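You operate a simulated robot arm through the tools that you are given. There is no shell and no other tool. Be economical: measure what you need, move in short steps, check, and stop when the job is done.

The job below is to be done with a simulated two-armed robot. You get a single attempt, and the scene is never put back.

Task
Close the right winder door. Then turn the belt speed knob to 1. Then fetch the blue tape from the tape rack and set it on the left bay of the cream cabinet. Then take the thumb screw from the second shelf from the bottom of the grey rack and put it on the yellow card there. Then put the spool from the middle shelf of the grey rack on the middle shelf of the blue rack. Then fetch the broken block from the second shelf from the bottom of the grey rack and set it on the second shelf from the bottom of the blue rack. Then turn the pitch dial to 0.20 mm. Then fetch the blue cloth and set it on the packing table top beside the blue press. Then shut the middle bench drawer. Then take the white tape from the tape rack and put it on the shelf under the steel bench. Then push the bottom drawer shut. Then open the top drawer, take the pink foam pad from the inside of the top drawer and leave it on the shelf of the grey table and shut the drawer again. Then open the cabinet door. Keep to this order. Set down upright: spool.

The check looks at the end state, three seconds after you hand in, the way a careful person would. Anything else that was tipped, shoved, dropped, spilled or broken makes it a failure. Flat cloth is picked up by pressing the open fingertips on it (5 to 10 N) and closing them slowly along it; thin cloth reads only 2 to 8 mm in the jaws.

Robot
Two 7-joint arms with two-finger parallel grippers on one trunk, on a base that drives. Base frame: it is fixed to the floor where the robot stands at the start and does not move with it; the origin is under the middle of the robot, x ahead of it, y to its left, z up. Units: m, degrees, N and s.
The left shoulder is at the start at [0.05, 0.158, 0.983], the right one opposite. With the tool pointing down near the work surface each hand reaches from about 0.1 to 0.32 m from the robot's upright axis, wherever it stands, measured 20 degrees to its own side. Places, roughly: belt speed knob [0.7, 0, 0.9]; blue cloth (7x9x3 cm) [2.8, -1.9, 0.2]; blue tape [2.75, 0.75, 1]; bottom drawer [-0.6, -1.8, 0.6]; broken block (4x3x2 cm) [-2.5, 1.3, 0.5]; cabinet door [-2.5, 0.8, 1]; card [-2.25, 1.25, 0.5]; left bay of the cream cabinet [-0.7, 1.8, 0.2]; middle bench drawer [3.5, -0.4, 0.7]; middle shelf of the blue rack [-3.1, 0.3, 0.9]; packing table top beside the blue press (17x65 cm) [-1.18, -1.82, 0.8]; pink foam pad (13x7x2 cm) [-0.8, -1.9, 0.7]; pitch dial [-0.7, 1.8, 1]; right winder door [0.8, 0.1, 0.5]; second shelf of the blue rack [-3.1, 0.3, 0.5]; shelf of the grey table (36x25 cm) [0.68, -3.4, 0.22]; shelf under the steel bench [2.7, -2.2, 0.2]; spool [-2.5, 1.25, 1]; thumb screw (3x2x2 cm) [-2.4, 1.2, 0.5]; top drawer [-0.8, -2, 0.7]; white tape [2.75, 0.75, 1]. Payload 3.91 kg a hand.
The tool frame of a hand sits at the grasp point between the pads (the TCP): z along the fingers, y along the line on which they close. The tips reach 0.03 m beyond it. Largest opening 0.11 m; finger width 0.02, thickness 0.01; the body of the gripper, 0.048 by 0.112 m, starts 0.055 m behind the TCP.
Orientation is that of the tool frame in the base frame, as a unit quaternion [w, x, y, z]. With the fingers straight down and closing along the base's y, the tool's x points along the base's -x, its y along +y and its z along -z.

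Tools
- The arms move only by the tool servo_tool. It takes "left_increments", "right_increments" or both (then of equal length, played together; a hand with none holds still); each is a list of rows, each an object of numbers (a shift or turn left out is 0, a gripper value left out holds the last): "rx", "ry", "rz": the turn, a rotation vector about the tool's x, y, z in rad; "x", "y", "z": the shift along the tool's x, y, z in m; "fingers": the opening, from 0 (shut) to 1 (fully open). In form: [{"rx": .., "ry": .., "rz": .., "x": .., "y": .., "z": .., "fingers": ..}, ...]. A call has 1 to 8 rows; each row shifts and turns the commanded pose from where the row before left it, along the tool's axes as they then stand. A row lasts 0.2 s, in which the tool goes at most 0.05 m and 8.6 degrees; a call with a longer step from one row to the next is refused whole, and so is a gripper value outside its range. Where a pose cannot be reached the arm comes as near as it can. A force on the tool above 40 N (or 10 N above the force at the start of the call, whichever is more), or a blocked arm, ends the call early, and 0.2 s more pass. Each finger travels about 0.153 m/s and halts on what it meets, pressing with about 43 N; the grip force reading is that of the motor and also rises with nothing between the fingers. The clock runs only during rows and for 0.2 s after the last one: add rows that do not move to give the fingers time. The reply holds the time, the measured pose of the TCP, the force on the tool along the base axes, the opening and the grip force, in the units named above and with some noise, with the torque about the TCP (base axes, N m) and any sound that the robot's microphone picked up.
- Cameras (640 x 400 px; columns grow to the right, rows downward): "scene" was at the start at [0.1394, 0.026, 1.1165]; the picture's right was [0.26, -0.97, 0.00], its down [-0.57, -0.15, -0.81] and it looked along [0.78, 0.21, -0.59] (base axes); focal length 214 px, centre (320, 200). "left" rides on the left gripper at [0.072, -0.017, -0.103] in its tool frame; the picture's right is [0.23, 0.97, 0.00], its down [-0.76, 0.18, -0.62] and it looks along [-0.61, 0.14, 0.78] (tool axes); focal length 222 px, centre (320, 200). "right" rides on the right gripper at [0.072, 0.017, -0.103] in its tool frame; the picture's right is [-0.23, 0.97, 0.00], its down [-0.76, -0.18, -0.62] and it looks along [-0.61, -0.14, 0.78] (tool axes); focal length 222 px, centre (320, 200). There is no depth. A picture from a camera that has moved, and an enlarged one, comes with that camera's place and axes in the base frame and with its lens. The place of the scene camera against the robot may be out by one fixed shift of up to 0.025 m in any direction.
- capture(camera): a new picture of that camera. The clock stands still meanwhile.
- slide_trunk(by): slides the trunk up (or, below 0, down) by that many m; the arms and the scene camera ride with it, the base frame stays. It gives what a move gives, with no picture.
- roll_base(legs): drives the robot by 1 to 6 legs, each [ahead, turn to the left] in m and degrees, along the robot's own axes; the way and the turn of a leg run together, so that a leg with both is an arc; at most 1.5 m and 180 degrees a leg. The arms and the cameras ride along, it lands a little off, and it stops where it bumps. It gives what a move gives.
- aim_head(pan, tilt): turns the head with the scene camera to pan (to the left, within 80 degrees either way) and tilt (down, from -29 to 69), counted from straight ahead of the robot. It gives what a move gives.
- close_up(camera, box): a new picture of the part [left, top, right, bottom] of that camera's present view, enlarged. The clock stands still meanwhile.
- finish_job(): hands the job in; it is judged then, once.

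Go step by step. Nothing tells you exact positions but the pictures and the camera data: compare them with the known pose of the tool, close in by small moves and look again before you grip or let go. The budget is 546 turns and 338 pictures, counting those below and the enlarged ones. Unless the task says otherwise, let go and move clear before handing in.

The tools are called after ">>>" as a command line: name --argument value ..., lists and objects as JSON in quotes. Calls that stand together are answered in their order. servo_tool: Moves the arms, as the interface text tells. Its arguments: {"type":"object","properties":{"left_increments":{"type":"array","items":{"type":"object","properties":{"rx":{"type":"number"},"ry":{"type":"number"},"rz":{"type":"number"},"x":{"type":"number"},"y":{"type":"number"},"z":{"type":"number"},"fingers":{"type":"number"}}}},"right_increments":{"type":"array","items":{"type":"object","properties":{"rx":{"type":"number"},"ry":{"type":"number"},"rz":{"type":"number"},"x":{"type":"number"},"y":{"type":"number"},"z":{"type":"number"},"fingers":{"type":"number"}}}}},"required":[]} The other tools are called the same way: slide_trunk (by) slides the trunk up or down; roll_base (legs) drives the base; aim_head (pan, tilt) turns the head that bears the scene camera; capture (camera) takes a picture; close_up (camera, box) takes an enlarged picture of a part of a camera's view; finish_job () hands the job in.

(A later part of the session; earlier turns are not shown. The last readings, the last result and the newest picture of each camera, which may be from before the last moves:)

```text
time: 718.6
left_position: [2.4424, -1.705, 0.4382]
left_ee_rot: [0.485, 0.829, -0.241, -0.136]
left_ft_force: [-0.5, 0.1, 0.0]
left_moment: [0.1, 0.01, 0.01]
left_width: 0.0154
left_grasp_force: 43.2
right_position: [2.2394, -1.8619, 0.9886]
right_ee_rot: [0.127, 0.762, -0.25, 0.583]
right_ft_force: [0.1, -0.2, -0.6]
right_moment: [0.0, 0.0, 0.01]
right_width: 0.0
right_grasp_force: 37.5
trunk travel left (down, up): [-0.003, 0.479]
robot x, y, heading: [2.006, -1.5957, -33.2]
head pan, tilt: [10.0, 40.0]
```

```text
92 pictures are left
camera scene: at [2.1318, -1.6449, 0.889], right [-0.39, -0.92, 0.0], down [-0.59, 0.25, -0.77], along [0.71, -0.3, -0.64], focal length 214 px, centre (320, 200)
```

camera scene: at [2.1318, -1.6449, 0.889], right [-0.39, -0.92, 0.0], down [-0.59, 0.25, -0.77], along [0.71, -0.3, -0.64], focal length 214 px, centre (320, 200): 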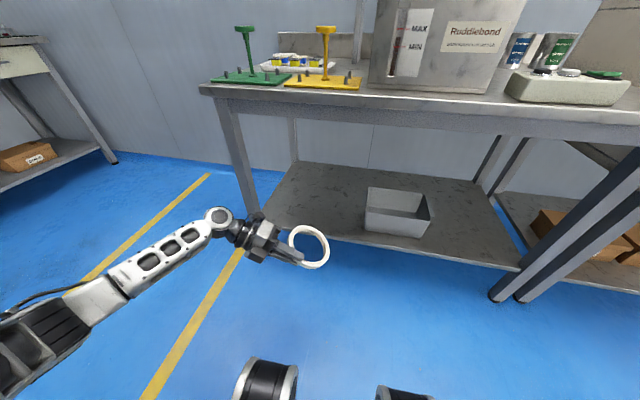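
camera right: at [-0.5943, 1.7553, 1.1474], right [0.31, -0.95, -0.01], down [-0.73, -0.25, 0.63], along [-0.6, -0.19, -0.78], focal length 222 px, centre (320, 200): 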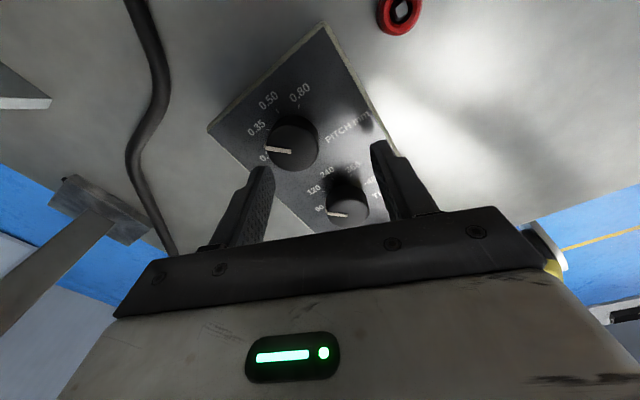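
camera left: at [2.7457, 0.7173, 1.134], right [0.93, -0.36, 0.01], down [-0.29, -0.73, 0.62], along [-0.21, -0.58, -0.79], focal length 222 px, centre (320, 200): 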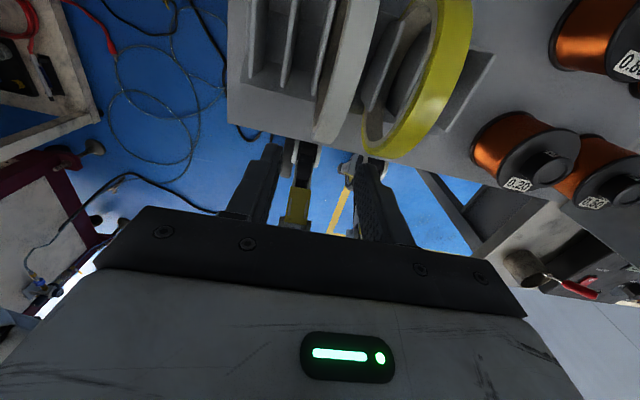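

The ring now leans 60° to the right. I drive in so it comes over the free shelf spot and then lower it.

>>> roll_base --legs '[[0.31, 0]]'

>>> servo_tool --left_increments '[{"y": -0.0305, "z": 0.017}, {"y": -0.0305, "z": 0.017}, {"y": -0.0305, "z": 0.017}, {"y": -0.0174, "z": 0.01}]'

>>> capture --camera "scene"

```text
time: 720.7
left_position: [2.7036, -1.8729, 0.4369]
left_ee_rot: [0.483, 0.831, -0.241, -0.135]
left_ft_force: [-0.2, -0.5, 0.1]
left_moment: [0.04, 0.03, 0.01]
left_width: 0.0155
left_grasp_force: 43.6
right_position: [2.5027, -2.0312, 0.9892]
right_ee_rot: [0.127, 0.762, -0.249, 0.585]
right_ft_force: [0.3, 0.2, 0.3]
right_moment: [0.02, 0.0, 0.01]
right_width: 0.0
right_grasp_force: 38.0
trunk travel left (down, up): [-0.003, 0.479]
robot x, y, heading: [2.2662, -1.7625, -32.7]
head pan, tilt: [10.0, 40.0]
```

```text
time: 721.7
left_position: [2.7039, -1.8732, 0.4138]
left_ee_rot: [0.483, 0.831, -0.241, -0.135]
left_ft_force: [-0.8, -0.5, -0.5]
left_moment: [0.04, 0.05, 0.01]
left_width: 0.0154
left_grasp_force: 42.7
left hand out of reach, approached as far as the arm can: row 1, 2, 3, 4
right_position: [2.5031, -2.0308, 0.9892]
right_ee_rot: [0.126, 0.762, -0.249, 0.584]
right_ft_force: [-0.5, 0.5, 1.1]
right_moment: [0.01, -0.02, 0.01]
right_width: 0.0003
right_grasp_force: 37.7
trunk travel left (down, up): [-0.003, 0.479]
robot x, y, heading: [2.2676, -1.762, -32.9]
head pan, tilt: [10.0, 40.0]
```

```text
91 pictures are left
camera scene: at [2.3942, -1.8133, 0.8889], right [-0.39, -0.92, 0.0], down [-0.59, 0.25, -0.77], along [0.71, -0.3, -0.64], focal length 214 px, centre (320, 200)
```

scene: 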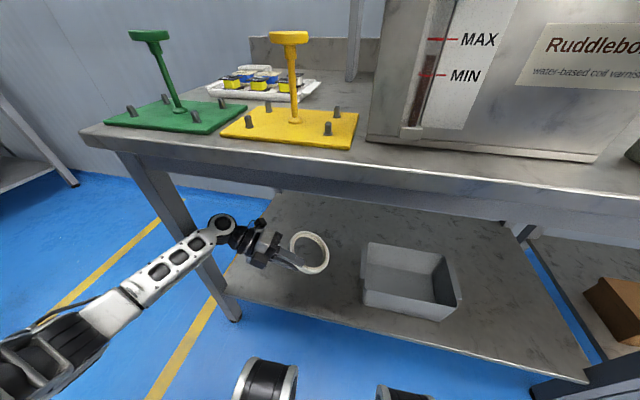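

>>> servo_tool --left_increments '[{"y": -0.0174, "z": 0.01, "x": 0.02}, {"y": -0.0174, "z": 0.01, "x": 0.02}]'

>>> servo_tool --left_increments '[{"rx": 0.13}, {"rx": 0.13}, {"z": 0.03}, {"z": 0.03}]'

```text
time: 722.3
left_position: [2.7049, -1.8735, 0.4143]
left_ee_rot: [0.484, 0.831, -0.241, -0.135]
left_ft_force: [0.6, -0.8, -1.3]
left_moment: [0.02, -0.01, 0.0]
left_width: 0.0156
left_grasp_force: 43.4
left hand out of reach, approached as far as the arm can: row 1, 2
right_position: [2.5026, -2.0306, 0.9894]
right_ee_rot: [0.126, 0.762, -0.249, 0.584]
right_ft_force: [-0.6, -1.3, 0.0]
right_moment: [0.02, 0.01, 0.01]
right_width: 0.0
right_grasp_force: 37.4
trunk travel left (down, up): [-0.003, 0.479]
robot x, y, heading: [2.2676, -1.764, -32.3]
head pan, tilt: [10.0, 40.0]
```

```text
time: 723.3
left_position: [2.6815, -1.9096, 0.3724]
left_ee_rot: [0.372, 0.887, -0.256, -0.101]
left_ft_force: [-0.1, 0.1, -1.6]
left_moment: [0.06, 0.04, 0.04]
left_width: 0.0157
left_grasp_force: 42.8
right_position: [2.5028, -2.0296, 0.9893]
right_ee_rot: [0.127, 0.761, -0.248, 0.585]
right_ft_force: [-0.5, -0.8, 0.3]
right_moment: [0.02, 0.01, 0.0]
right_width: 0.0
right_grasp_force: 37.9
trunk travel left (down, up): [-0.003, 0.479]
robot x, y, heading: [2.2674, -1.7632, -32.7]
head pan, tilt: [10.0, 40.0]
```

>>> servo_tool --left_increments '[{"y": -0.0213, "z": 0.0212}, {"y": -0.0213, "z": 0.0212}]'

```text
time: 723.9
left_position: [2.681, -1.91, 0.3111]
left_ee_rot: [0.372, 0.886, -0.256, -0.102]
left_ft_force: [0.5, 1.3, -0.3]
left_moment: [0.05, 0.02, 0.03]
left_width: 0.0154
left_grasp_force: 43.1
right_position: [2.5043, -2.0304, 0.988]
right_ee_rot: [0.126, 0.762, -0.248, 0.585]
right_ft_force: [-0.2, -0.1, -0.3]
right_moment: [-0.02, -0.01, 0.04]
right_width: 0.0002
right_grasp_force: 37.6
trunk travel left (down, up): [-0.003, 0.479]
robot x, y, heading: [2.2647, -1.7605, -32.5]
head pan, tilt: [10.0, 40.0]
```

>>> roll_base --legs '[[0.07, 0]]'

>>> servo_tool --left_increments '[{"y": -0.0107, "z": 0.0106}, {"y": -0.0071, "z": 0.0071}, {}]'

>>> capture --camera "scene"

```text
time: 724.9
left_position: [2.7428, -1.9461, 0.3117]
left_ee_rot: [0.372, 0.887, -0.255, -0.102]
left_ft_force: [0.5, 0.7, -1.7]
left_moment: [0.04, 0.02, -0.03]
left_width: 0.0155
left_grasp_force: 42.8
right_position: [2.5619, -2.0678, 0.9901]
right_ee_rot: [0.125, 0.762, -0.247, 0.585]
right_ft_force: [-0.1, -0.5, -1.2]
right_moment: [0.03, -0.02, -0.02]
right_width: 0.0
right_grasp_force: 37.6
trunk travel left (down, up): [-0.003, 0.479]
robot x, y, heading: [2.3272, -1.7983, -32.4]
head pan, tilt: [10.0, 40.0]
```

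```text
time: 725.7
left_position: [2.7403, -1.9483, 0.2975]
left_ee_rot: [0.372, 0.887, -0.255, -0.103]
left_ft_force: [-1.0, 0.0, 0.5]
left_moment: [-0.09, 0.03, -0.02]
left_width: 0.0154
left_grasp_force: 43.2
left hand out of reach, approached as far as the arm can: row 2
right_position: [2.5619, -2.0694, 0.9901]
right_ee_rot: [0.126, 0.762, -0.248, 0.585]
right_ft_force: [0.5, 0.3, 0.3]
right_moment: [0.0, 0.01, -0.01]
right_width: 0.0
right_grasp_force: 37.8
trunk travel left (down, up): [-0.003, 0.479]
robot x, y, heading: [2.3246, -1.8019, -32.6]
head pan, tilt: [10.0, 40.0]
```

```text
90 pictures are left
camera scene: at [2.4533, -1.851, 0.889], right [-0.38, -0.92, 0.0], down [-0.59, 0.25, -0.77], along [0.71, -0.29, -0.64], focal length 214 px, centre (320, 200)
```

scene: 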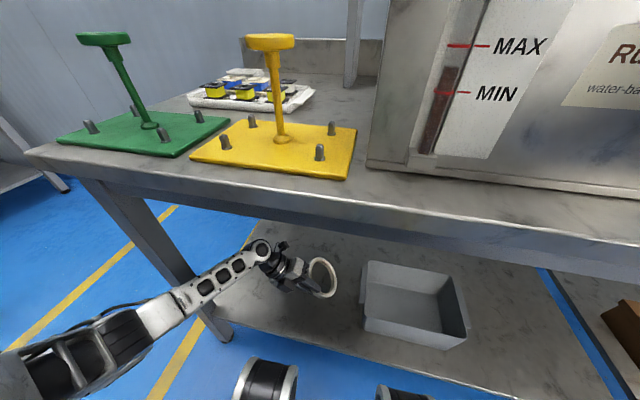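

The ring's low edge touches the shelf. I open and draw the fingers back toward me.

>>> servo_tool --left_increments '[{"fingers": 0.3}, {"fingers": 0.45}, {}, {"x": -0.02}, {"x": -0.03}, {"x": -0.04}, {"x": -0.04}]'

>>> capture --camera "scene"

```text
time: 727.4
left_position: [2.6412, -1.8831, 0.2985]
left_ee_rot: [0.376, 0.887, -0.252, -0.088]
left_ft_force: [1.6, 0.7, -0.1]
left_moment: [-0.03, 0.07, -0.1]
left_width: 0.0492
left_grasp_force: 0.0
right_position: [2.5626, -2.0669, 0.9882]
right_ee_rot: [0.127, 0.762, -0.249, 0.585]
right_ft_force: [-0.6, 0.5, -0.3]
right_moment: [0.01, 0.01, -0.02]
right_width: 0.0
right_grasp_force: 37.5
trunk travel left (down, up): [-0.003, 0.479]
robot x, y, heading: [2.3275, -1.8002, -32.6]
head pan, tilt: [10.0, 40.0]
stopped in row 7 (left hand): the force on the tool passed its limit at 49 N (the readings are from after the stop); the commanded pose is now the measured one
```

```text
89 pictures are left
camera scene: at [2.4533, -1.851, 0.889], right [-0.38, -0.92, 0.0], down [-0.59, 0.25, -0.77], along [0.71, -0.29, -0.64], focal length 214 px, centre (320, 200)
```

scene: 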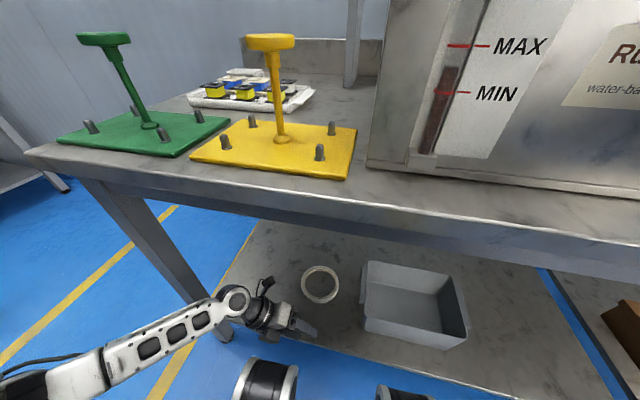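

The white tape lies flat on the shelf. I back out, then straighten the left hand.

>>> roll_base --legs '[[-0.35, 0]]'

>>> servo_tool --left_increments '[{"x": 0.04}, {"x": 0.03}, {"rx": 0.13}, {"rx": 0.13}, {"rx": 0.13}, {"rx": 0.13}, {"rx": 0.13}, {"rx": 0.13}]'

>>> slide_trunk --by 0.3

>>> capture --camera "scene"

```text
time: 729.7
left_position: [2.3444, -1.6945, 0.3]
left_ee_rot: [0.375, 0.886, -0.256, -0.091]
left_ft_force: [4.8, -0.8, -0.4]
left_moment: [0.0, 0.26, -0.28]
left_width: 0.0495
left_grasp_force: 0.0
right_position: [2.2634, -1.878, 0.9903]
right_ee_rot: [0.128, 0.761, -0.251, 0.584]
right_ft_force: [-0.2, -0.7, 0.5]
right_moment: [-0.04, -0.03, -0.01]
right_width: 0.0
right_grasp_force: 38.0
trunk travel left (down, up): [-0.003, 0.479]
robot x, y, heading: [2.0291, -1.6086, -33.1]
head pan, tilt: [10.0, 40.0]
```

```text
time: 731.5
left_position: [2.4051, -1.7322, 0.3008]
left_ee_rot: [0.009, 0.962, -0.271, 0.013]
left_ft_force: [0.9, -0.1, 0.1]
left_moment: [0.02, 0.01, -0.05]
left_width: 0.0494
left_grasp_force: 0.1
right_position: [2.2638, -1.8792, 0.9883]
right_ee_rot: [0.13, 0.76, -0.253, 0.584]
right_ft_force: [0.2, 0.4, 0.5]
right_moment: [0.03, -0.04, 0.0]
right_width: 0.0
right_grasp_force: 38.0
trunk travel left (down, up): [-0.003, 0.479]
robot x, y, heading: [2.0298, -1.6085, -33.0]
head pan, tilt: [10.0, 40.0]
```

```text
time: 734.5
left_position: [2.4039, -1.7313, 0.5998]
left_ee_rot: [0.01, 0.962, -0.272, 0.014]
left_ft_force: [-0.6, 0.7, 0.6]
left_moment: [0.0, -0.02, 0.0]
left_width: 0.0496
left_grasp_force: 0.1
right_position: [2.2636, -1.8796, 1.2873]
right_ee_rot: [0.129, 0.761, -0.252, 0.584]
right_ft_force: [-1.1, -0.4, -0.2]
right_moment: [-0.02, 0.01, 0.01]
right_width: 0.0
right_grasp_force: 37.9
trunk travel left (down, up): [-0.303, 0.179]
robot x, y, heading: [2.0314, -1.6101, -33.2]
head pan, tilt: [10.0, 40.0]
```

```text
88 pictures are left
camera scene: at [2.1567, -1.6606, 1.1889], right [-0.39, -0.92, 0.0], down [-0.59, 0.25, -0.77], along [0.7, -0.3, -0.64], focal length 214 px, centre (320, 200)
```

scene: 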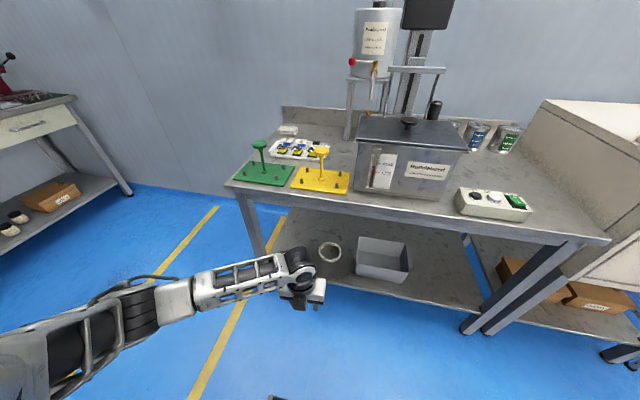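

The white tape is done. Now I return to the packing table to push the bottom drawer shut.

>>> roll_base --legs '[[-0.1, 0], [0, 98.6], [0, 98.6], [0.97, 0], [0.97, 0], [0, 67.7]]'

>>> slide_trunk --by -0.1

>>> aim_head --pan 0 --tilt 35

>>> capture --camera "scene"

```text
time: 755.9
left_position: [-0.0267, -1.389, 0.6007]
left_ee_rot: [-0.017, -0.446, 0.895, -0.002]
left_ft_force: [0.0, 0.5, 0.2]
left_moment: [0.01, 0.0, 0.01]
left_width: 0.0495
left_grasp_force: 0.0
right_position: [-0.1594, -1.2348, 1.2909]
right_ee_rot: [-0.519, -0.325, 0.733, -0.297]
right_ft_force: [-0.7, 0.1, 0.3]
right_moment: [-0.02, 0.01, 0.01]
right_width: 0.0002
right_grasp_force: 37.5
trunk travel left (down, up): [-0.303, 0.179]
robot x, y, heading: [0.1295, -1.0284, -128.7]
head pan, tilt: [10.0, 40.0]
```

```text
time: 757.3
left_position: [-0.0281, -1.3885, 0.5]
left_ee_rot: [-0.016, -0.446, 0.895, -0.001]
left_ft_force: [0.4, 0.4, 0.5]
left_moment: [-0.04, 0.0, 0.0]
left_width: 0.0495
left_grasp_force: 0.0
right_position: [-0.1608, -1.2344, 1.1893]
right_ee_rot: [-0.519, -0.325, 0.733, -0.298]
right_ft_force: [0.2, 0.3, 0.2]
right_moment: [-0.01, -0.02, -0.03]
right_width: 0.0002
right_grasp_force: 37.5
trunk travel left (down, up): [-0.203, 0.279]
robot x, y, heading: [0.1293, -1.0288, -128.7]
head pan, tilt: [10.0, 40.0]
```

```text
time: 758.0
left_position: [-0.0272, -1.3885, 0.5009]
left_ee_rot: [-0.017, -0.446, 0.895, -0.002]
left_ft_force: [-0.1, 0.1, -0.1]
left_moment: [-0.03, -0.01, 0.03]
left_width: 0.0494
left_grasp_force: 0.0
right_position: [-0.1601, -1.2339, 1.1893]
right_ee_rot: [-0.52, -0.325, 0.732, -0.298]
right_ft_force: [0.3, 0.8, 0.2]
right_moment: [0.02, 0.0, -0.04]
right_width: 0.0001
right_grasp_force: 37.9
trunk travel left (down, up): [-0.203, 0.279]
robot x, y, heading: [0.1353, -1.0294, -128.7]
head pan, tilt: [0.0, 35.0]
```

```text
87 pictures are left
camera scene: at [0.0664, -1.1248, 1.0965], right [-0.78, 0.62, 0.0], down [0.36, 0.45, -0.82], along [-0.51, -0.64, -0.57], focal length 214 px, centre (320, 200)
```

scene: 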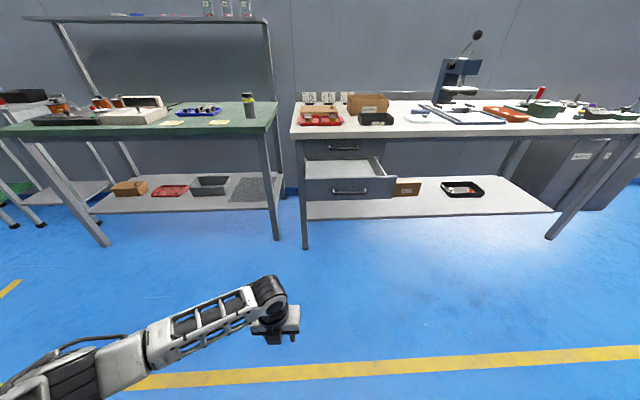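

>>> servo_tool --left_increments '[{"z": -0.045, "y": -0.02}, {"z": -0.045, "y": -0.02}, {"z": -0.045, "y": -0.02}, {"z": -0.045}, {"z": -0.045}, {}, {}, {}]' --right_increments '[{"x": -0.039, "z": 0.027}, {"x": -0.039, "z": 0.027}, {"x": -0.039, "z": 0.027}, {"x": -0.039, "z": 0.027}, {"x": -0.039, "z": 0.027}, {"x": -0.039, "z": 0.027}, {"x": -0.039, "z": 0.027}, {"x": -0.039, "z": 0.027}]'

>>> slide_trunk --by -0.2

>>> roll_base --legs '[[0.2, 0]]'

>>> capture --camera "scene"

```text
time: 759.8
left_position: [0.024, -1.4241, 0.7263]
left_ee_rot: [-0.017, -0.446, 0.895, -0.002]
left_ft_force: [-0.1, 0.7, 0.1]
left_moment: [0.02, 0.01, 0.03]
left_width: 0.0494
left_grasp_force: 0.0
right_position: [-0.2063, -1.3509, 0.8299]
right_ee_rot: [-0.519, -0.325, 0.733, -0.297]
right_ft_force: [0.7, -0.1, -0.5]
right_moment: [-0.04, -0.03, 0.02]
right_width: 0.0
right_grasp_force: 37.7
trunk travel left (down, up): [-0.203, 0.279]
robot x, y, heading: [0.1303, -1.0261, -128.4]
head pan, tilt: [0.0, 35.0]
```

```text
time: 762.0
left_position: [0.0263, -1.4239, 0.5246]
left_ee_rot: [-0.017, -0.446, 0.895, -0.001]
left_ft_force: [0.1, 0.2, 0.5]
left_moment: [-0.04, -0.01, -0.02]
left_width: 0.0494
left_grasp_force: 0.1
right_position: [-0.2062, -1.3505, 0.6306]
right_ee_rot: [-0.518, -0.325, 0.733, -0.298]
right_ft_force: [-0.1, -0.1, -0.6]
right_moment: [0.03, -0.02, 0.02]
right_width: 0.0
right_grasp_force: 37.2
trunk travel left (down, up): [-0.003, 0.479]
robot x, y, heading: [0.1287, -1.0292, -128.7]
head pan, tilt: [0.0, 35.0]
```

```text
time: 763.5
left_position: [-0.0989, -1.5791, 0.5247]
left_ee_rot: [-0.016, -0.446, 0.895, -0.001]
left_ft_force: [-0.5, 0.2, 0.0]
left_moment: [-0.02, 0.01, 0.01]
left_width: 0.0497
left_grasp_force: 0.2
right_position: [-0.3303, -1.5059, 0.6315]
right_ee_rot: [-0.519, -0.325, 0.733, -0.297]
right_ft_force: [0.3, 0.3, -0.9]
right_moment: [0.01, 0.02, 0.01]
right_width: 0.0
right_grasp_force: 38.3
trunk travel left (down, up): [-0.003, 0.479]
robot x, y, heading: [0.0059, -1.1793, -129.2]
head pan, tilt: [0.0, 35.0]
```

```text
86 pictures are left
camera scene: at [-0.0577, -1.2796, 0.8965], right [-0.78, 0.63, 0.0], down [0.36, 0.45, -0.82], along [-0.51, -0.64, -0.57], focal length 214 px, centre (320, 200)
```

scene: 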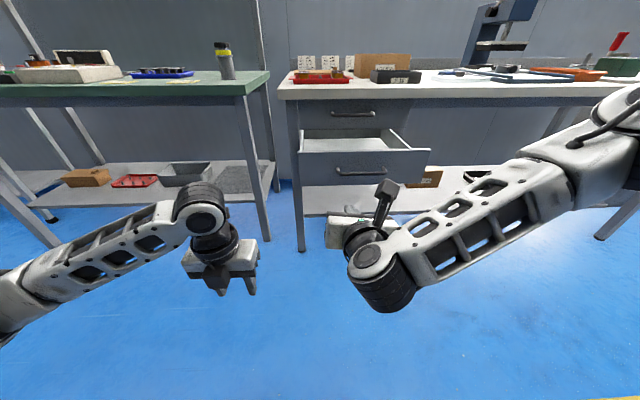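

>>> roll_base --legs '[[0.3, 0]]'

>>> roll_base --legs '[[0.07, 0]]'

>>> capture --camera "scene"

```text
time: 765.6
left_position: [-0.2892, -1.8151, 0.5256]
left_ee_rot: [-0.017, -0.444, 0.896, -0.001]
left_ft_force: [-0.4, 0.3, -0.6]
left_moment: [0.01, 0.01, 0.05]
left_width: 0.0494
left_grasp_force: 0.1
right_position: [-0.5214, -1.7426, 0.6321]
right_ee_rot: [-0.52, -0.324, 0.733, -0.297]
right_ft_force: [-0.2, -0.3, 0.0]
right_moment: [-0.01, -0.01, -0.03]
right_width: 0.0003
right_grasp_force: 37.8
trunk travel left (down, up): [-0.003, 0.479]
robot x, y, heading: [-0.1826, -1.4191, -128.8]
head pan, tilt: [0.0, 35.0]
```

```text
time: 766.6
left_position: [-0.3328, -1.8692, 0.5243]
left_ee_rot: [-0.017, -0.446, 0.895, -0.002]
left_ft_force: [0.6, -0.2, 0.5]
left_moment: [0.02, -0.01, 0.04]
left_width: 0.0497
left_grasp_force: 0.0
right_position: [-0.5648, -1.7957, 0.6304]
right_ee_rot: [-0.519, -0.324, 0.733, -0.296]
right_ft_force: [0.0, -0.5, 0.1]
right_moment: [0.01, 0.0, 0.01]
right_width: 0.0
right_grasp_force: 37.6
trunk travel left (down, up): [-0.003, 0.479]
robot x, y, heading: [-0.2262, -1.4749, -128.4]
head pan, tilt: [0.0, 35.0]
```

```text
85 pictures are left
camera scene: at [-0.2915, -1.5703, 0.8965], right [-0.78, 0.63, 0.0], down [0.36, 0.45, -0.82], along [-0.51, -0.64, -0.57], focal length 214 px, centre (320, 200)
```

scene: 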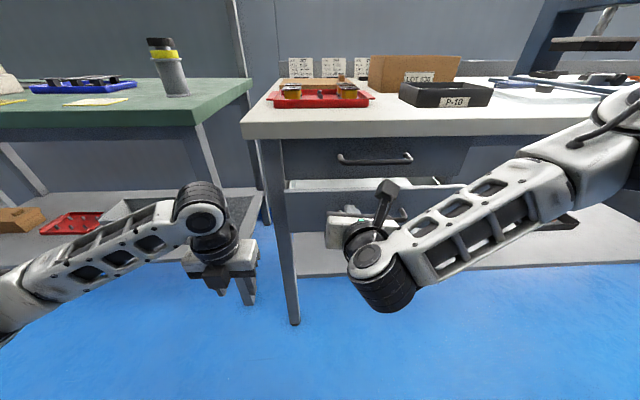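

>>> servo_tool --left_increments '[{"x": -0.045}, {"x": -0.03}]'

>>> roll_base --legs '[[0.06, 0]]'

>>> roll_base --legs '[[0.05, 0]]'

>>> capture --camera "scene"

```text
time: 767.2
left_position: [-0.2874, -1.8105, 0.5233]
left_ee_rot: [-0.017, -0.445, 0.895, -0.001]
left_ft_force: [-0.3, 0.7, -0.5]
left_moment: [0.01, 0.01, 0.01]
left_width: 0.0495
left_grasp_force: 0.1
right_position: [-0.5643, -1.796, 0.6316]
right_ee_rot: [-0.52, -0.324, 0.733, -0.296]
right_ft_force: [0.6, -0.2, 0.0]
right_moment: [-0.01, 0.01, 0.01]
right_width: 0.0
right_grasp_force: 37.5
trunk travel left (down, up): [-0.003, 0.479]
robot x, y, heading: [-0.2244, -1.4754, -128.9]
head pan, tilt: [0.0, 35.0]
```

```text
time: 768.3
left_position: [-0.3232, -1.8555, 0.523]
left_ee_rot: [-0.017, -0.445, 0.895, -0.001]
left_ft_force: [-0.4, -0.2, 0.0]
left_moment: [-0.03, -0.04, 0.0]
left_width: 0.0495
left_grasp_force: 0.0
right_position: [-0.5987, -1.8386, 0.6301]
right_ee_rot: [-0.518, -0.326, 0.733, -0.296]
right_ft_force: [0.9, 2.3, 0.2]
right_moment: [0.0, 0.02, 0.03]
right_width: 0.0
right_grasp_force: 37.7
trunk travel left (down, up): [-0.003, 0.479]
robot x, y, heading: [-0.261, -1.5195, -128.7]
head pan, tilt: [0.0, 35.0]
stopped in leg 1: the force on the tool passed its limit at 55 N (the readings are from after the stop); the commanded pose is now the measured one
```

```text
time: 769.1
left_position: [-0.3279, -1.8605, 0.5225]
left_ee_rot: [-0.016, -0.445, 0.895, -0.001]
left_ft_force: [-0.1, 1.0, 0.3]
left_moment: [0.02, -0.02, -0.02]
left_width: 0.0496
left_grasp_force: 0.0
right_position: [-0.5984, -1.8387, 0.6292]
right_ee_rot: [-0.512, -0.332, 0.734, -0.297]
right_ft_force: [2.0, 4.7, 1.9]
right_moment: [-0.1, 0.06, -0.06]
right_width: 0.0
right_grasp_force: 37.6
trunk travel left (down, up): [-0.003, 0.479]
robot x, y, heading: [-0.2654, -1.5267, -128.8]
head pan, tilt: [0.0, 35.0]
stopped in leg 1: the force on the tool passed its limit at 76 N (the readings are from after the stop); the commanded pose is now the measured one
```

```text
84 pictures are left
camera scene: at [-0.3322, -1.6204, 0.8964], right [-0.78, 0.63, 0.0], down [0.36, 0.45, -0.82], along [-0.51, -0.64, -0.57], focal length 214 px, centre (320, 200)
```

scene: 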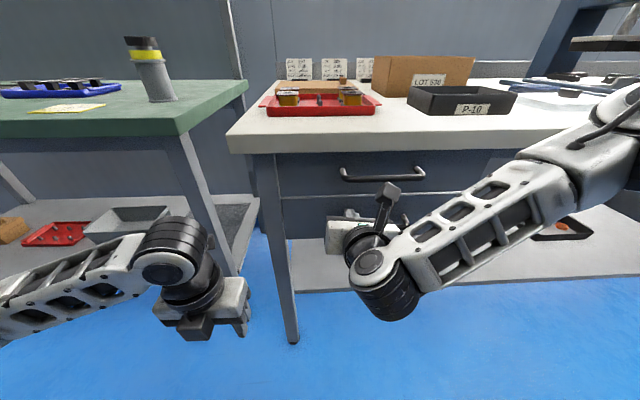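

The bottom drawer is shut. Now for the top drawer: I back off slightly and roll the right hand 90° so its fingers close vertically on the handle bar.

>>> roll_base --legs '[[-0.13, 0]]'

>>> servo_tool --right_increments '[{"ry": 0.1, "fingers": 0.7}, {"ry": 0.1}, {"x": 0.04}, {"x": 0.043}, {"rz": -0.143}, {"rz": -0.143}, {"rz": -0.143}, {"rz": -0.143}]'

>>> servo_tool --right_increments '[{"rz": -0.143}, {"rz": -0.143}, {"rz": -0.143}, {"rz": -0.143}, {"rz": -0.143}, {"rz": -0.143}, {"rz": -0.143}]'

>>> capture --camera "scene"

>>> capture --camera "right"

```text
time: 770.4
left_position: [-0.2464, -1.7585, 0.5231]
left_ee_rot: [-0.016, -0.445, 0.896, -0.001]
left_ft_force: [-0.2, -0.5, -0.3]
left_moment: [0.02, -0.02, -0.01]
left_width: 0.0492
left_grasp_force: 0.2
right_position: [-0.5168, -1.7377, 0.6285]
right_ee_rot: [-0.512, -0.331, 0.735, -0.297]
right_ft_force: [-0.2, -0.1, 0.0]
right_moment: [-0.01, -0.01, 0.03]
right_width: 0.0004
right_grasp_force: 37.4
trunk travel left (down, up): [-0.003, 0.479]
robot x, y, heading: [-0.1879, -1.4234, -128.7]
head pan, tilt: [0.0, 35.0]
```

```text
time: 772.1
left_position: [-0.245, -1.7592, 0.5221]
left_ee_rot: [-0.016, -0.446, 0.895, -0.002]
left_ft_force: [0.7, -0.8, 0.4]
left_moment: [0.02, -0.02, 0.01]
left_width: 0.0496
left_grasp_force: 0.0
right_position: [-0.529, -1.74, 0.7113]
right_ee_rot: [0.652, 0.48, -0.567, 0.149]
right_ft_force: [-0.6, 0.1, 0.1]
right_moment: [0.0, -0.03, -0.01]
right_width: 0.0769
right_grasp_force: 0.0
trunk travel left (down, up): [-0.003, 0.479]
robot x, y, heading: [-0.1863, -1.4231, -128.9]
head pan, tilt: [0.0, 35.0]
```

```text
time: 773.8
left_position: [-0.2466, -1.7579, 0.5229]
left_ee_rot: [-0.016, -0.446, 0.895, -0.001]
left_ft_force: [0.0, -0.8, -0.7]
left_moment: [-0.02, 0.0, -0.03]
left_width: 0.0498
left_grasp_force: 0.1
right_position: [-0.5297, -1.7411, 0.7106]
right_ee_rot: [0.644, 0.693, -0.268, -0.181]
right_ft_force: [0.1, 0.2, 1.2]
right_moment: [-0.02, -0.02, -0.02]
right_width: 0.077
right_grasp_force: 0.1
trunk travel left (down, up): [-0.003, 0.479]
robot x, y, heading: [-0.1861, -1.4241, -128.8]
head pan, tilt: [0.0, 35.0]
```

```text
83 pictures are left
camera scene: at [-0.2509, -1.5196, 0.8965], right [-0.78, 0.63, 0.0], down [0.36, 0.45, -0.82], along [-0.51, -0.64, -0.57], focal length 214 px, centre (320, 200)
```

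scene: 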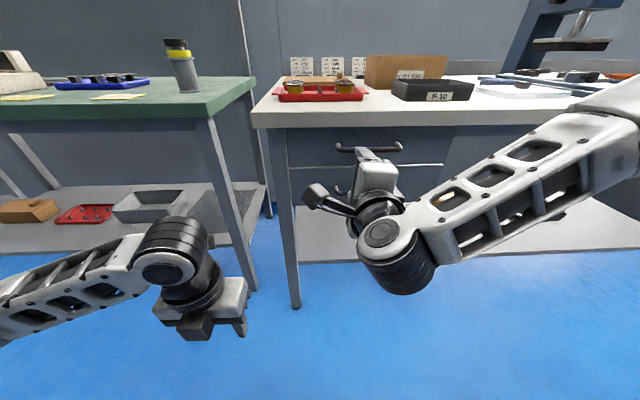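

```text
82 pictures are left
camera right: at [-0.4139, -1.7028, 0.746], right [-0.31, 0.11, 0.94], down [-0.21, 0.96, -0.18], along [-0.93, -0.25, -0.28], focal length 222 px, centre (320, 200)
```

right: 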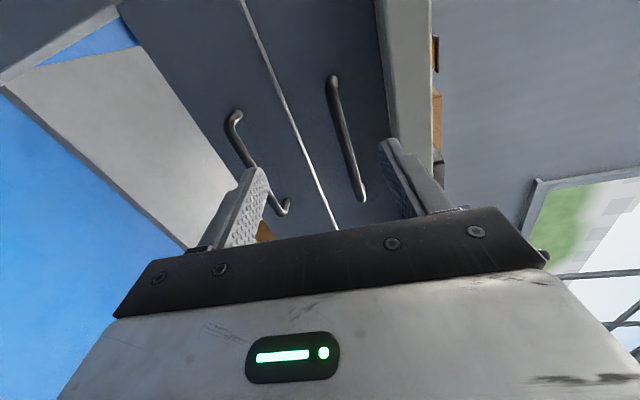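

>>> servo_tool --right_increments '[{"x": -0.02, "y": 0.008}, {"z": 0.04}, {"z": 0.035}]'

>>> capture --camera "right"

```text
time: 774.5
left_position: [-0.247, -1.7606, 0.5226]
left_ee_rot: [-0.017, -0.446, 0.895, -0.001]
left_ft_force: [-0.8, 0.6, 0.5]
left_moment: [-0.03, -0.01, -0.03]
left_width: 0.0495
left_grasp_force: 0.0
right_position: [-0.5906, -1.7905, 0.7087]
right_ee_rot: [0.644, 0.693, -0.269, -0.182]
right_ft_force: [-1.3, 0.1, -0.9]
right_moment: [0.04, 0.05, 0.0]
right_width: 0.0772
right_grasp_force: 0.2
trunk travel left (down, up): [-0.003, 0.479]
robot x, y, heading: [-0.1874, -1.4197, -128.7]
head pan, tilt: [0.0, 35.0]
```

```text
81 pictures are left
camera right: at [-0.4757, -1.7526, 0.7449], right [-0.31, 0.11, 0.94], down [-0.2, 0.96, -0.18], along [-0.93, -0.25, -0.28], focal length 222 px, centre (320, 200)
```

right: 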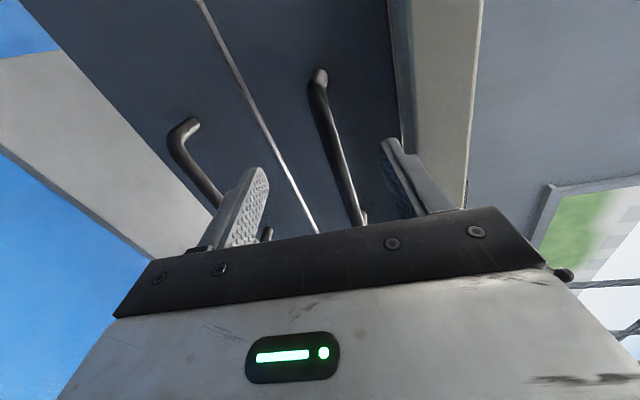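

>>> servo_tool --right_increments '[{"z": 0.02, "y": 0.004}, {"z": 0.012}, {"fingers": 0.3}, {"fingers": 0.0}, {}]'

>>> capture --camera "right"

```text
time: 775.8
left_position: [-0.2468, -1.7592, 0.5235]
left_ee_rot: [-0.018, -0.445, 0.895, -0.003]
left_ft_force: [-0.6, -0.5, -0.3]
left_moment: [-0.05, 0.0, 0.03]
left_width: 0.0496
left_grasp_force: 0.0
right_position: [-0.6115, -1.8147, 0.7147]
right_ee_rot: [0.65, 0.687, -0.267, -0.184]
right_ft_force: [-6.3, 0.1, 27.9]
right_moment: [0.38, 0.94, 0.32]
right_width: 0.0132
right_grasp_force: 44.9
trunk travel left (down, up): [-0.003, 0.479]
robot x, y, heading: [-0.1869, -1.422, -128.7]
head pan, tilt: [0.0, 35.0]
```

```text
80 pictures are left
camera right: at [-0.4957, -1.7771, 0.7499], right [-0.3, 0.13, 0.94], down [-0.2, 0.96, -0.19], along [-0.93, -0.25, -0.27], focal length 222 px, centre (320, 200)
```

right: 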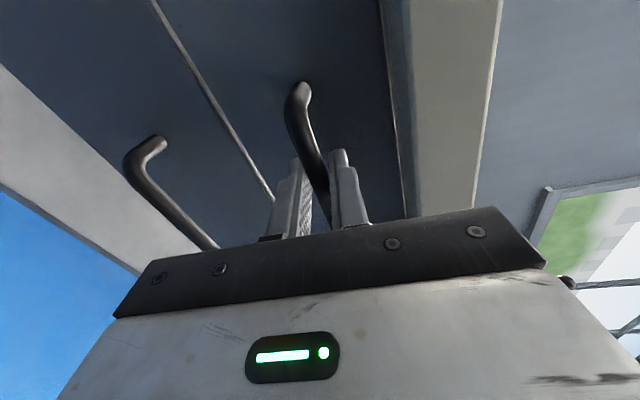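

The handle is gripped. I pull the drawer open by backing the base.

>>> roll_base --legs '[[-0.1, 0], [-0.1, 0]]'

>>> capture --camera "scene"

```text
time: 777.2
left_position: [-0.1816, -1.6792, 0.5231]
left_ee_rot: [-0.017, -0.445, 0.895, 0.0]
left_ft_force: [-0.2, 0.7, 0.1]
left_moment: [0.0, 0.04, 0.01]
left_width: 0.0495
left_grasp_force: 0.1
right_position: [-0.5507, -1.7327, 0.7161]
right_ee_rot: [0.65, 0.684, -0.27, -0.191]
right_ft_force: [0.3, 0.6, -0.3]
right_moment: [0.58, 0.84, -0.02]
right_width: 0.0132
right_grasp_force: 45.1
trunk travel left (down, up): [-0.003, 0.479]
robot x, y, heading: [-0.1235, -1.3429, -129.0]
head pan, tilt: [0.0, 35.0]
stopped in leg 2: the force on the tool passed its limit at 41 N (the readings are from after the stop); the commanded pose is now the measured one
```

```text
79 pictures are left
camera scene: at [-0.1861, -1.4386, 0.8963], right [-0.78, 0.63, 0.0], down [0.36, 0.45, -0.82], along [-0.51, -0.64, -0.57], focal length 214 px, centre (320, 200)
```

scene: 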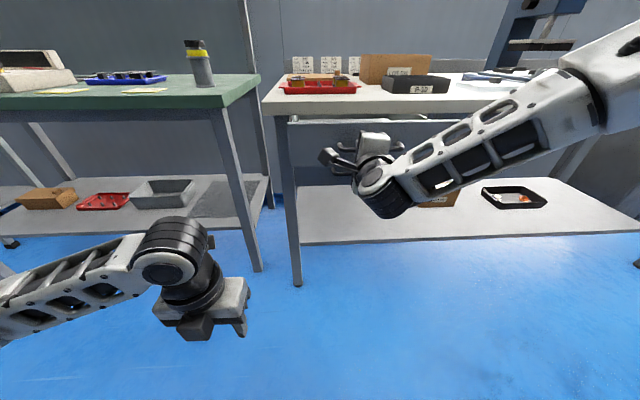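

>>> roll_base --legs '[[-0.12, 0]]'

>>> roll_base --legs '[[-0.12, 0]]'

>>> capture --camera "scene"

```text
time: 778.4
left_position: [-0.1073, -1.5852, 0.5245]
left_ee_rot: [-0.017, -0.445, 0.896, -0.002]
left_ft_force: [0.4, -0.5, 0.0]
left_moment: [0.03, 0.03, -0.02]
left_width: 0.0494
left_grasp_force: 0.0
right_position: [-0.4836, -1.6381, 0.7166]
right_ee_rot: [0.65, 0.681, -0.277, -0.196]
right_ft_force: [-24.3, 16.8, 1.8]
right_moment: [0.57, 0.86, -1.02]
right_width: 0.0133
right_grasp_force: 45.2
trunk travel left (down, up): [-0.003, 0.479]
robot x, y, heading: [-0.0444, -1.2475, -129.0]
head pan, tilt: [0.0, 35.0]
```

```text
time: 779.6
left_position: [-0.0459, -1.5086, 0.522]
left_ee_rot: [-0.017, -0.445, 0.895, -0.001]
left_ft_force: [0.3, -0.9, 0.3]
left_moment: [0.01, 0.01, 0.02]
left_width: 0.0497
left_grasp_force: 0.0
right_position: [-0.4272, -1.5613, 0.7169]
right_ee_rot: [0.648, 0.679, -0.278, -0.203]
right_ft_force: [-0.4, -0.2, -1.3]
right_moment: [0.61, 0.79, -0.23]
right_width: 0.0132
right_grasp_force: 45.3
trunk travel left (down, up): [-0.003, 0.479]
robot x, y, heading: [0.0161, -1.1712, -129.1]
head pan, tilt: [0.0, 35.0]
stopped in leg 1: the force on the tool passed its limit at 84 N (the readings are from after the stop); the commanded pose is now the measured one
```

```text
78 pictures are left
camera scene: at [-0.0504, -1.2697, 0.8965], right [-0.78, 0.63, 0.0], down [0.36, 0.45, -0.82], along [-0.52, -0.64, -0.57], focal length 214 px, centre (320, 200)
```

scene: 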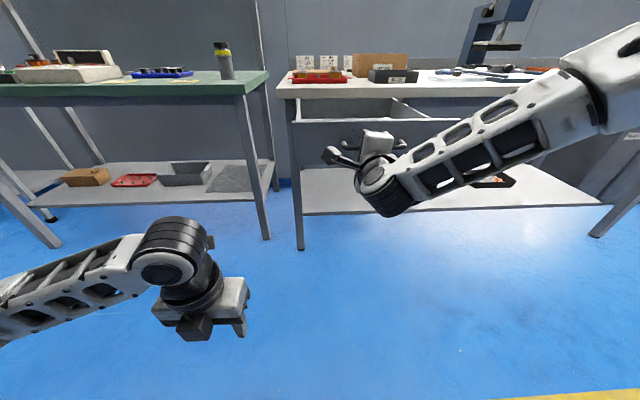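

The top drawer is open about 0.31 m. I release the handle, back off, raise, and reorient the right hand downward to find the pad.

>>> servo_tool --right_increments '[{"fingers": 0.7}, {}, {}]'

>>> roll_base --legs '[[-0.15, 0]]'

>>> slide_trunk --by 0.3

>>> servo_tool --right_increments '[{"rz": 0.145}, {"rz": 0.145}, {"rz": 0.145}, {"rz": 0.145}, {"rz": 0.145}, {"rz": 0.145}, {"rz": 0.145}, {"rz": 0.145}]'

>>> servo_tool --right_increments '[{"rz": 0.145}, {"rz": 0.145}, {"rz": 0.12}, {"ry": -0.145}, {"ry": -0.145}, {"ry": -0.145}, {"ry": -0.145}, {"ry": -0.145}]'

>>> servo_tool --right_increments '[{"ry": -0.145}, {"ry": -0.145}, {"ry": -0.1}]'

>>> capture --camera "scene"

```text
time: 780.4
left_position: [-0.0474, -1.5098, 0.522]
left_ee_rot: [-0.017, -0.445, 0.895, -0.001]
left_ft_force: [-0.3, -0.9, -0.2]
left_moment: [0.01, -0.01, -0.02]
left_width: 0.0497
left_grasp_force: 0.1
right_position: [-0.427, -1.5619, 0.7167]
right_ee_rot: [0.649, 0.678, -0.279, -0.201]
right_ft_force: [-0.2, -0.2, -0.3]
right_moment: [0.01, -0.03, -0.02]
right_width: 0.077
right_grasp_force: 0.0
trunk travel left (down, up): [-0.003, 0.479]
robot x, y, heading: [0.0136, -1.175, -129.2]
head pan, tilt: [0.0, 35.0]
```

```text
time: 781.8
left_position: [0.0479, -1.3937, 0.5235]
left_ee_rot: [-0.016, -0.445, 0.895, -0.001]
left_ft_force: [0.8, -0.1, -0.4]
left_moment: [-0.03, 0.03, -0.02]
left_width: 0.0494
left_grasp_force: 0.2
right_position: [-0.3318, -1.4449, 0.717]
right_ee_rot: [0.65, 0.678, -0.279, -0.201]
right_ft_force: [-0.5, -0.1, -0.6]
right_moment: [0.01, 0.01, 0.01]
right_width: 0.0771
right_grasp_force: 0.0
trunk travel left (down, up): [-0.003, 0.479]
robot x, y, heading: [0.1106, -1.0558, -129.1]
head pan, tilt: [0.0, 35.0]
```

```text
time: 784.8
left_position: [0.0487, -1.3928, 0.8237]
left_ee_rot: [-0.017, -0.445, 0.896, -0.001]
left_ft_force: [-0.5, 0.5, -0.7]
left_moment: [-0.01, -0.01, 0.01]
left_width: 0.0497
left_grasp_force: 0.0
right_position: [-0.3318, -1.4458, 1.0165]
right_ee_rot: [0.649, 0.679, -0.279, -0.202]
right_ft_force: [-0.2, -0.7, 0.2]
right_moment: [0.01, -0.01, 0.02]
right_width: 0.077
right_grasp_force: 0.0
trunk travel left (down, up): [-0.303, 0.179]
robot x, y, heading: [0.1088, -1.0565, -129.1]
head pan, tilt: [0.0, 35.0]
```

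```text
time: 786.6
left_position: [0.049, -1.3928, 0.8235]
left_ee_rot: [-0.016, -0.446, 0.895, -0.001]
left_ft_force: [-0.5, -0.1, 0.1]
left_moment: [0.0, 0.04, 0.01]
left_width: 0.0496
left_grasp_force: 0.0
right_position: [-0.3333, -1.4471, 1.0161]
right_ee_rot: [0.653, 0.414, -0.606, 0.188]
right_ft_force: [0.3, 0.2, 1.1]
right_moment: [-0.01, 0.01, -0.04]
right_width: 0.077
right_grasp_force: 0.1
trunk travel left (down, up): [-0.303, 0.179]
robot x, y, heading: [0.1111, -1.0568, -128.9]
head pan, tilt: [0.0, 35.0]
```

```text
time: 788.4
left_position: [0.0479, -1.3936, 0.8241]
left_ee_rot: [-0.017, -0.445, 0.895, -0.001]
left_ft_force: [0.3, -1.1, -0.6]
left_moment: [-0.01, -0.03, 0.01]
left_width: 0.0494
left_grasp_force: 0.1
right_position: [-0.3323, -1.4455, 1.0168]
right_ee_rot: [-0.32, -0.377, 0.847, -0.196]
right_ft_force: [0.8, 1.0, 0.0]
right_moment: [0.01, 0.03, 0.01]
right_width: 0.077
right_grasp_force: 0.1
trunk travel left (down, up): [-0.303, 0.179]
robot x, y, heading: [0.1116, -1.0584, -128.8]
head pan, tilt: [0.0, 35.0]
```

```text
time: 789.2
left_position: [0.0475, -1.3928, 0.8228]
left_ee_rot: [-0.017, -0.446, 0.895, -0.001]
left_ft_force: [-0.4, -1.3, 0.4]
left_moment: [-0.02, 0.01, 0.04]
left_width: 0.0498
left_grasp_force: 0.0
right_position: [-0.3322, -1.4454, 1.0185]
right_ee_rot: [-0.151, -0.408, 0.892, -0.119]
right_ft_force: [0.5, -0.7, -0.3]
right_moment: [-0.02, 0.03, -0.04]
right_width: 0.0773
right_grasp_force: 0.2
trunk travel left (down, up): [-0.303, 0.179]
robot x, y, heading: [0.1106, -1.0578, -129.0]
head pan, tilt: [0.0, 35.0]
```

```text
77 pictures are left
camera scene: at [0.044, -1.1531, 1.1965], right [-0.78, 0.63, 0.0], down [0.36, 0.45, -0.82], along [-0.52, -0.64, -0.57], focal length 214 px, centre (320, 200)
```

scene: 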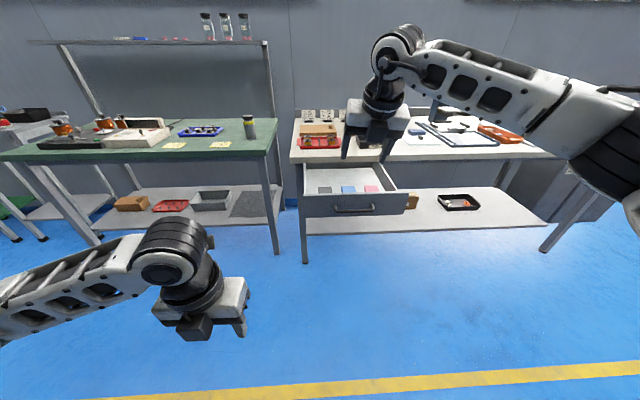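

The pink pad is at the right in the drawer. I move the right hand above it.

>>> servo_tool --right_increments '[{"y": 0.042}, {"y": 0.042}, {"y": 0.043, "fingers": 1}]'

>>> roll_base --legs '[[0.34, 0]]'

>>> capture --camera "right"

```text
time: 790.0
left_position: [0.0483, -1.3927, 0.8239]
left_ee_rot: [-0.016, -0.445, 0.895, -0.002]
left_ft_force: [-1.2, -0.1, 0.4]
left_moment: [-0.02, 0.02, -0.01]
left_width: 0.0495
left_grasp_force: 0.0
right_position: [-0.4279, -1.3647, 1.0048]
right_ee_rot: [-0.151, -0.408, 0.892, -0.119]
right_ft_force: [-0.3, -0.2, -0.2]
right_moment: [0.03, 0.02, -0.02]
right_width: 0.1099
right_grasp_force: 0.0
trunk travel left (down, up): [-0.303, 0.179]
robot x, y, heading: [0.1098, -1.0559, -128.9]
head pan, tilt: [0.0, 35.0]
```

```text
time: 792.2
left_position: [-0.1665, -1.6572, 0.8219]
left_ee_rot: [-0.017, -0.444, 0.896, -0.001]
left_ft_force: [-0.2, 1.0, 0.5]
left_moment: [0.0, 0.01, -0.01]
left_width: 0.0494
left_grasp_force: 0.0
right_position: [-0.6425, -1.6252, 1.0069]
right_ee_rot: [-0.152, -0.406, 0.893, -0.119]
right_ft_force: [-0.6, 0.5, -0.1]
right_moment: [0.01, -0.04, 0.02]
right_width: 0.1099
right_grasp_force: 0.0
trunk travel left (down, up): [-0.303, 0.179]
robot x, y, heading: [-0.1078, -1.3174, -129.3]
head pan, tilt: [0.0, 35.0]
```

```text
76 pictures are left
camera right: at [-0.684, -1.6305, 1.1272], right [-0.6, 0.78, -0.17], down [0.72, 0.62, 0.31], along [0.35, 0.06, -0.93], focal length 222 px, centre (320, 200)
```

right: 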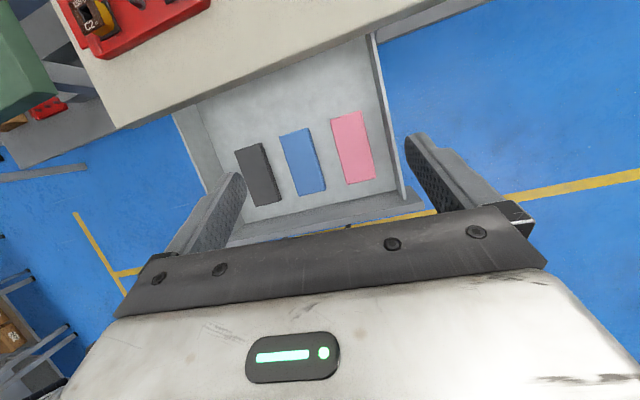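

>>> servo_tool --right_increments '[{"y": 0.005, "fingers": 0.82}, {"x": -0.0169, "z": 0.0417}, {"x": -0.0169, "z": 0.0417}, {"x": -0.0169, "z": 0.0417}, {"x": -0.0169, "z": 0.0417}, {"x": -0.0169, "z": 0.0417}]'

>>> capture --camera "right"

```text
time: 793.6
left_position: [-0.167, -1.656, 0.823]
left_ee_rot: [-0.017, -0.442, 0.897, -0.001]
left_ft_force: [-0.1, -0.1, -0.4]
left_moment: [-0.01, -0.01, 0.0]
left_width: 0.0497
left_grasp_force: 0.1
right_position: [-0.6295, -1.6353, 0.7809]
right_ee_rot: [-0.153, -0.406, 0.893, -0.12]
right_ft_force: [0.3, -0.2, -0.6]
right_moment: [-0.02, 0.04, 0.0]
right_width: 0.0901
right_grasp_force: 0.0
trunk travel left (down, up): [-0.303, 0.179]
robot x, y, heading: [-0.1021, -1.3158, -129.1]
head pan, tilt: [0.0, 35.0]
```

```text
75 pictures are left
camera right: at [-0.6719, -1.6398, 0.9037], right [-0.6, 0.78, -0.17], down [0.72, 0.62, 0.31], along [0.35, 0.06, -0.93], focal length 222 px, centre (320, 200)
```

right: 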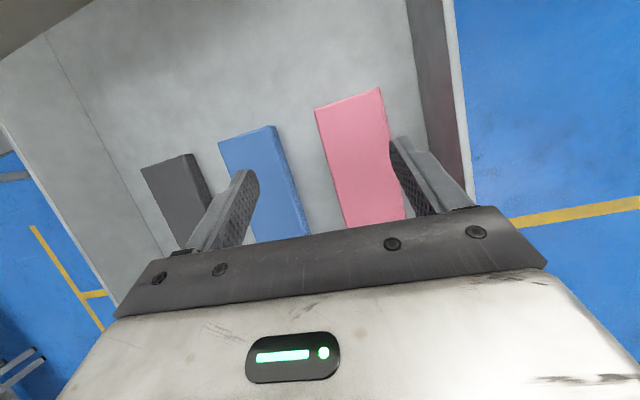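

>>> servo_tool --right_increments '[{"rx": -0.038, "rz": 0.094}, {"rx": -0.038, "rz": 0.094}, {"x": -0.0139, "z": -0.0056, "y": 0.023}, {}]'

>>> capture --camera "right"

```text
time: 794.6
left_position: [-0.1669, -1.6557, 0.8229]
left_ee_rot: [-0.017, -0.443, 0.897, -0.002]
left_ft_force: [0.5, 0.5, 0.0]
left_moment: [0.01, -0.01, -0.01]
left_width: 0.0495
left_grasp_force: 0.0
right_position: [-0.6333, -1.6078, 0.7792]
right_ee_rot: [-0.155, -0.313, 0.932, -0.098]
right_ft_force: [0.3, -0.3, -0.3]
right_moment: [0.0, 0.01, 0.01]
right_width: 0.0905
right_grasp_force: 0.0
trunk travel left (down, up): [-0.303, 0.179]
robot x, y, heading: [-0.1042, -1.322, -129.1]
head pan, tilt: [0.0, 35.0]
```

```text
74 pictures are left
camera right: at [-0.6752, -1.6053, 0.9006], right [-0.43, 0.89, -0.16], down [0.83, 0.46, 0.33], along [0.37, 0.0, -0.93], focal length 222 px, centre (320, 200)
```

right: 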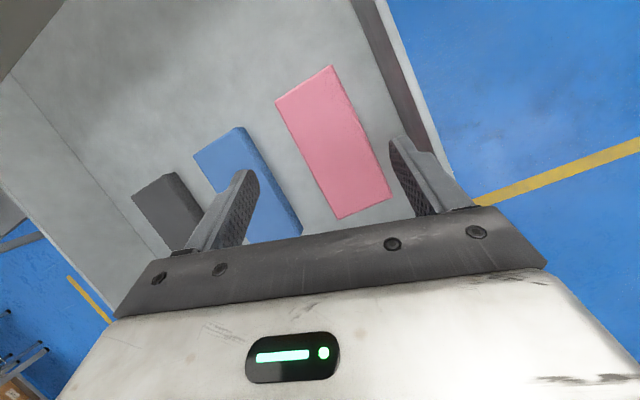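

I rotated the wrong way; I turn back counter-clockwise to align with the pad.

>>> servo_tool --right_increments '[{"rx": 0.0475, "rz": -0.117}, {"rx": 0.0475, "rz": -0.117}, {"rx": 0.0475, "rz": -0.117}]'

>>> capture --camera "right"

```text
time: 795.4
left_position: [-0.1675, -1.6568, 0.8229]
left_ee_rot: [-0.017, -0.443, 0.896, -0.001]
left_ft_force: [0.8, -0.6, 0.0]
left_moment: [-0.01, -0.01, -0.03]
left_width: 0.0497
left_grasp_force: 0.0
right_position: [-0.6326, -1.6071, 0.7786]
right_ee_rot: [-0.148, -0.483, 0.852, -0.137]
right_ft_force: [0.7, 0.2, 0.7]
right_moment: [-0.02, 0.01, 0.02]
right_width: 0.0902
right_grasp_force: 0.0
trunk travel left (down, up): [-0.303, 0.179]
robot x, y, heading: [-0.1034, -1.3235, -128.9]
head pan, tilt: [0.0, 35.0]
```

```text
73 pictures are left
camera right: at [-0.6713, -1.6176, 0.9013], right [-0.73, 0.66, -0.17], down [0.6, 0.74, 0.3], along [0.33, 0.11, -0.94], focal length 222 px, centre (320, 200)
```

right: 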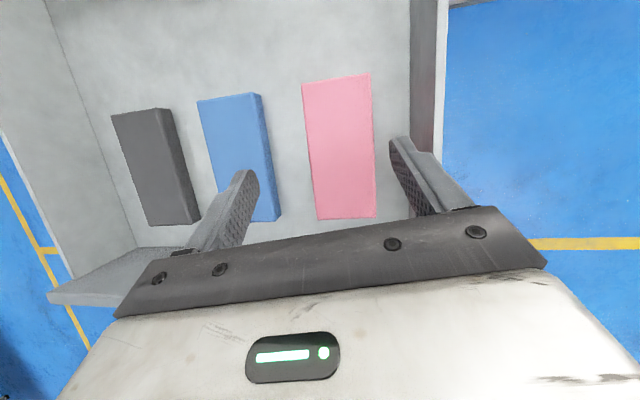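

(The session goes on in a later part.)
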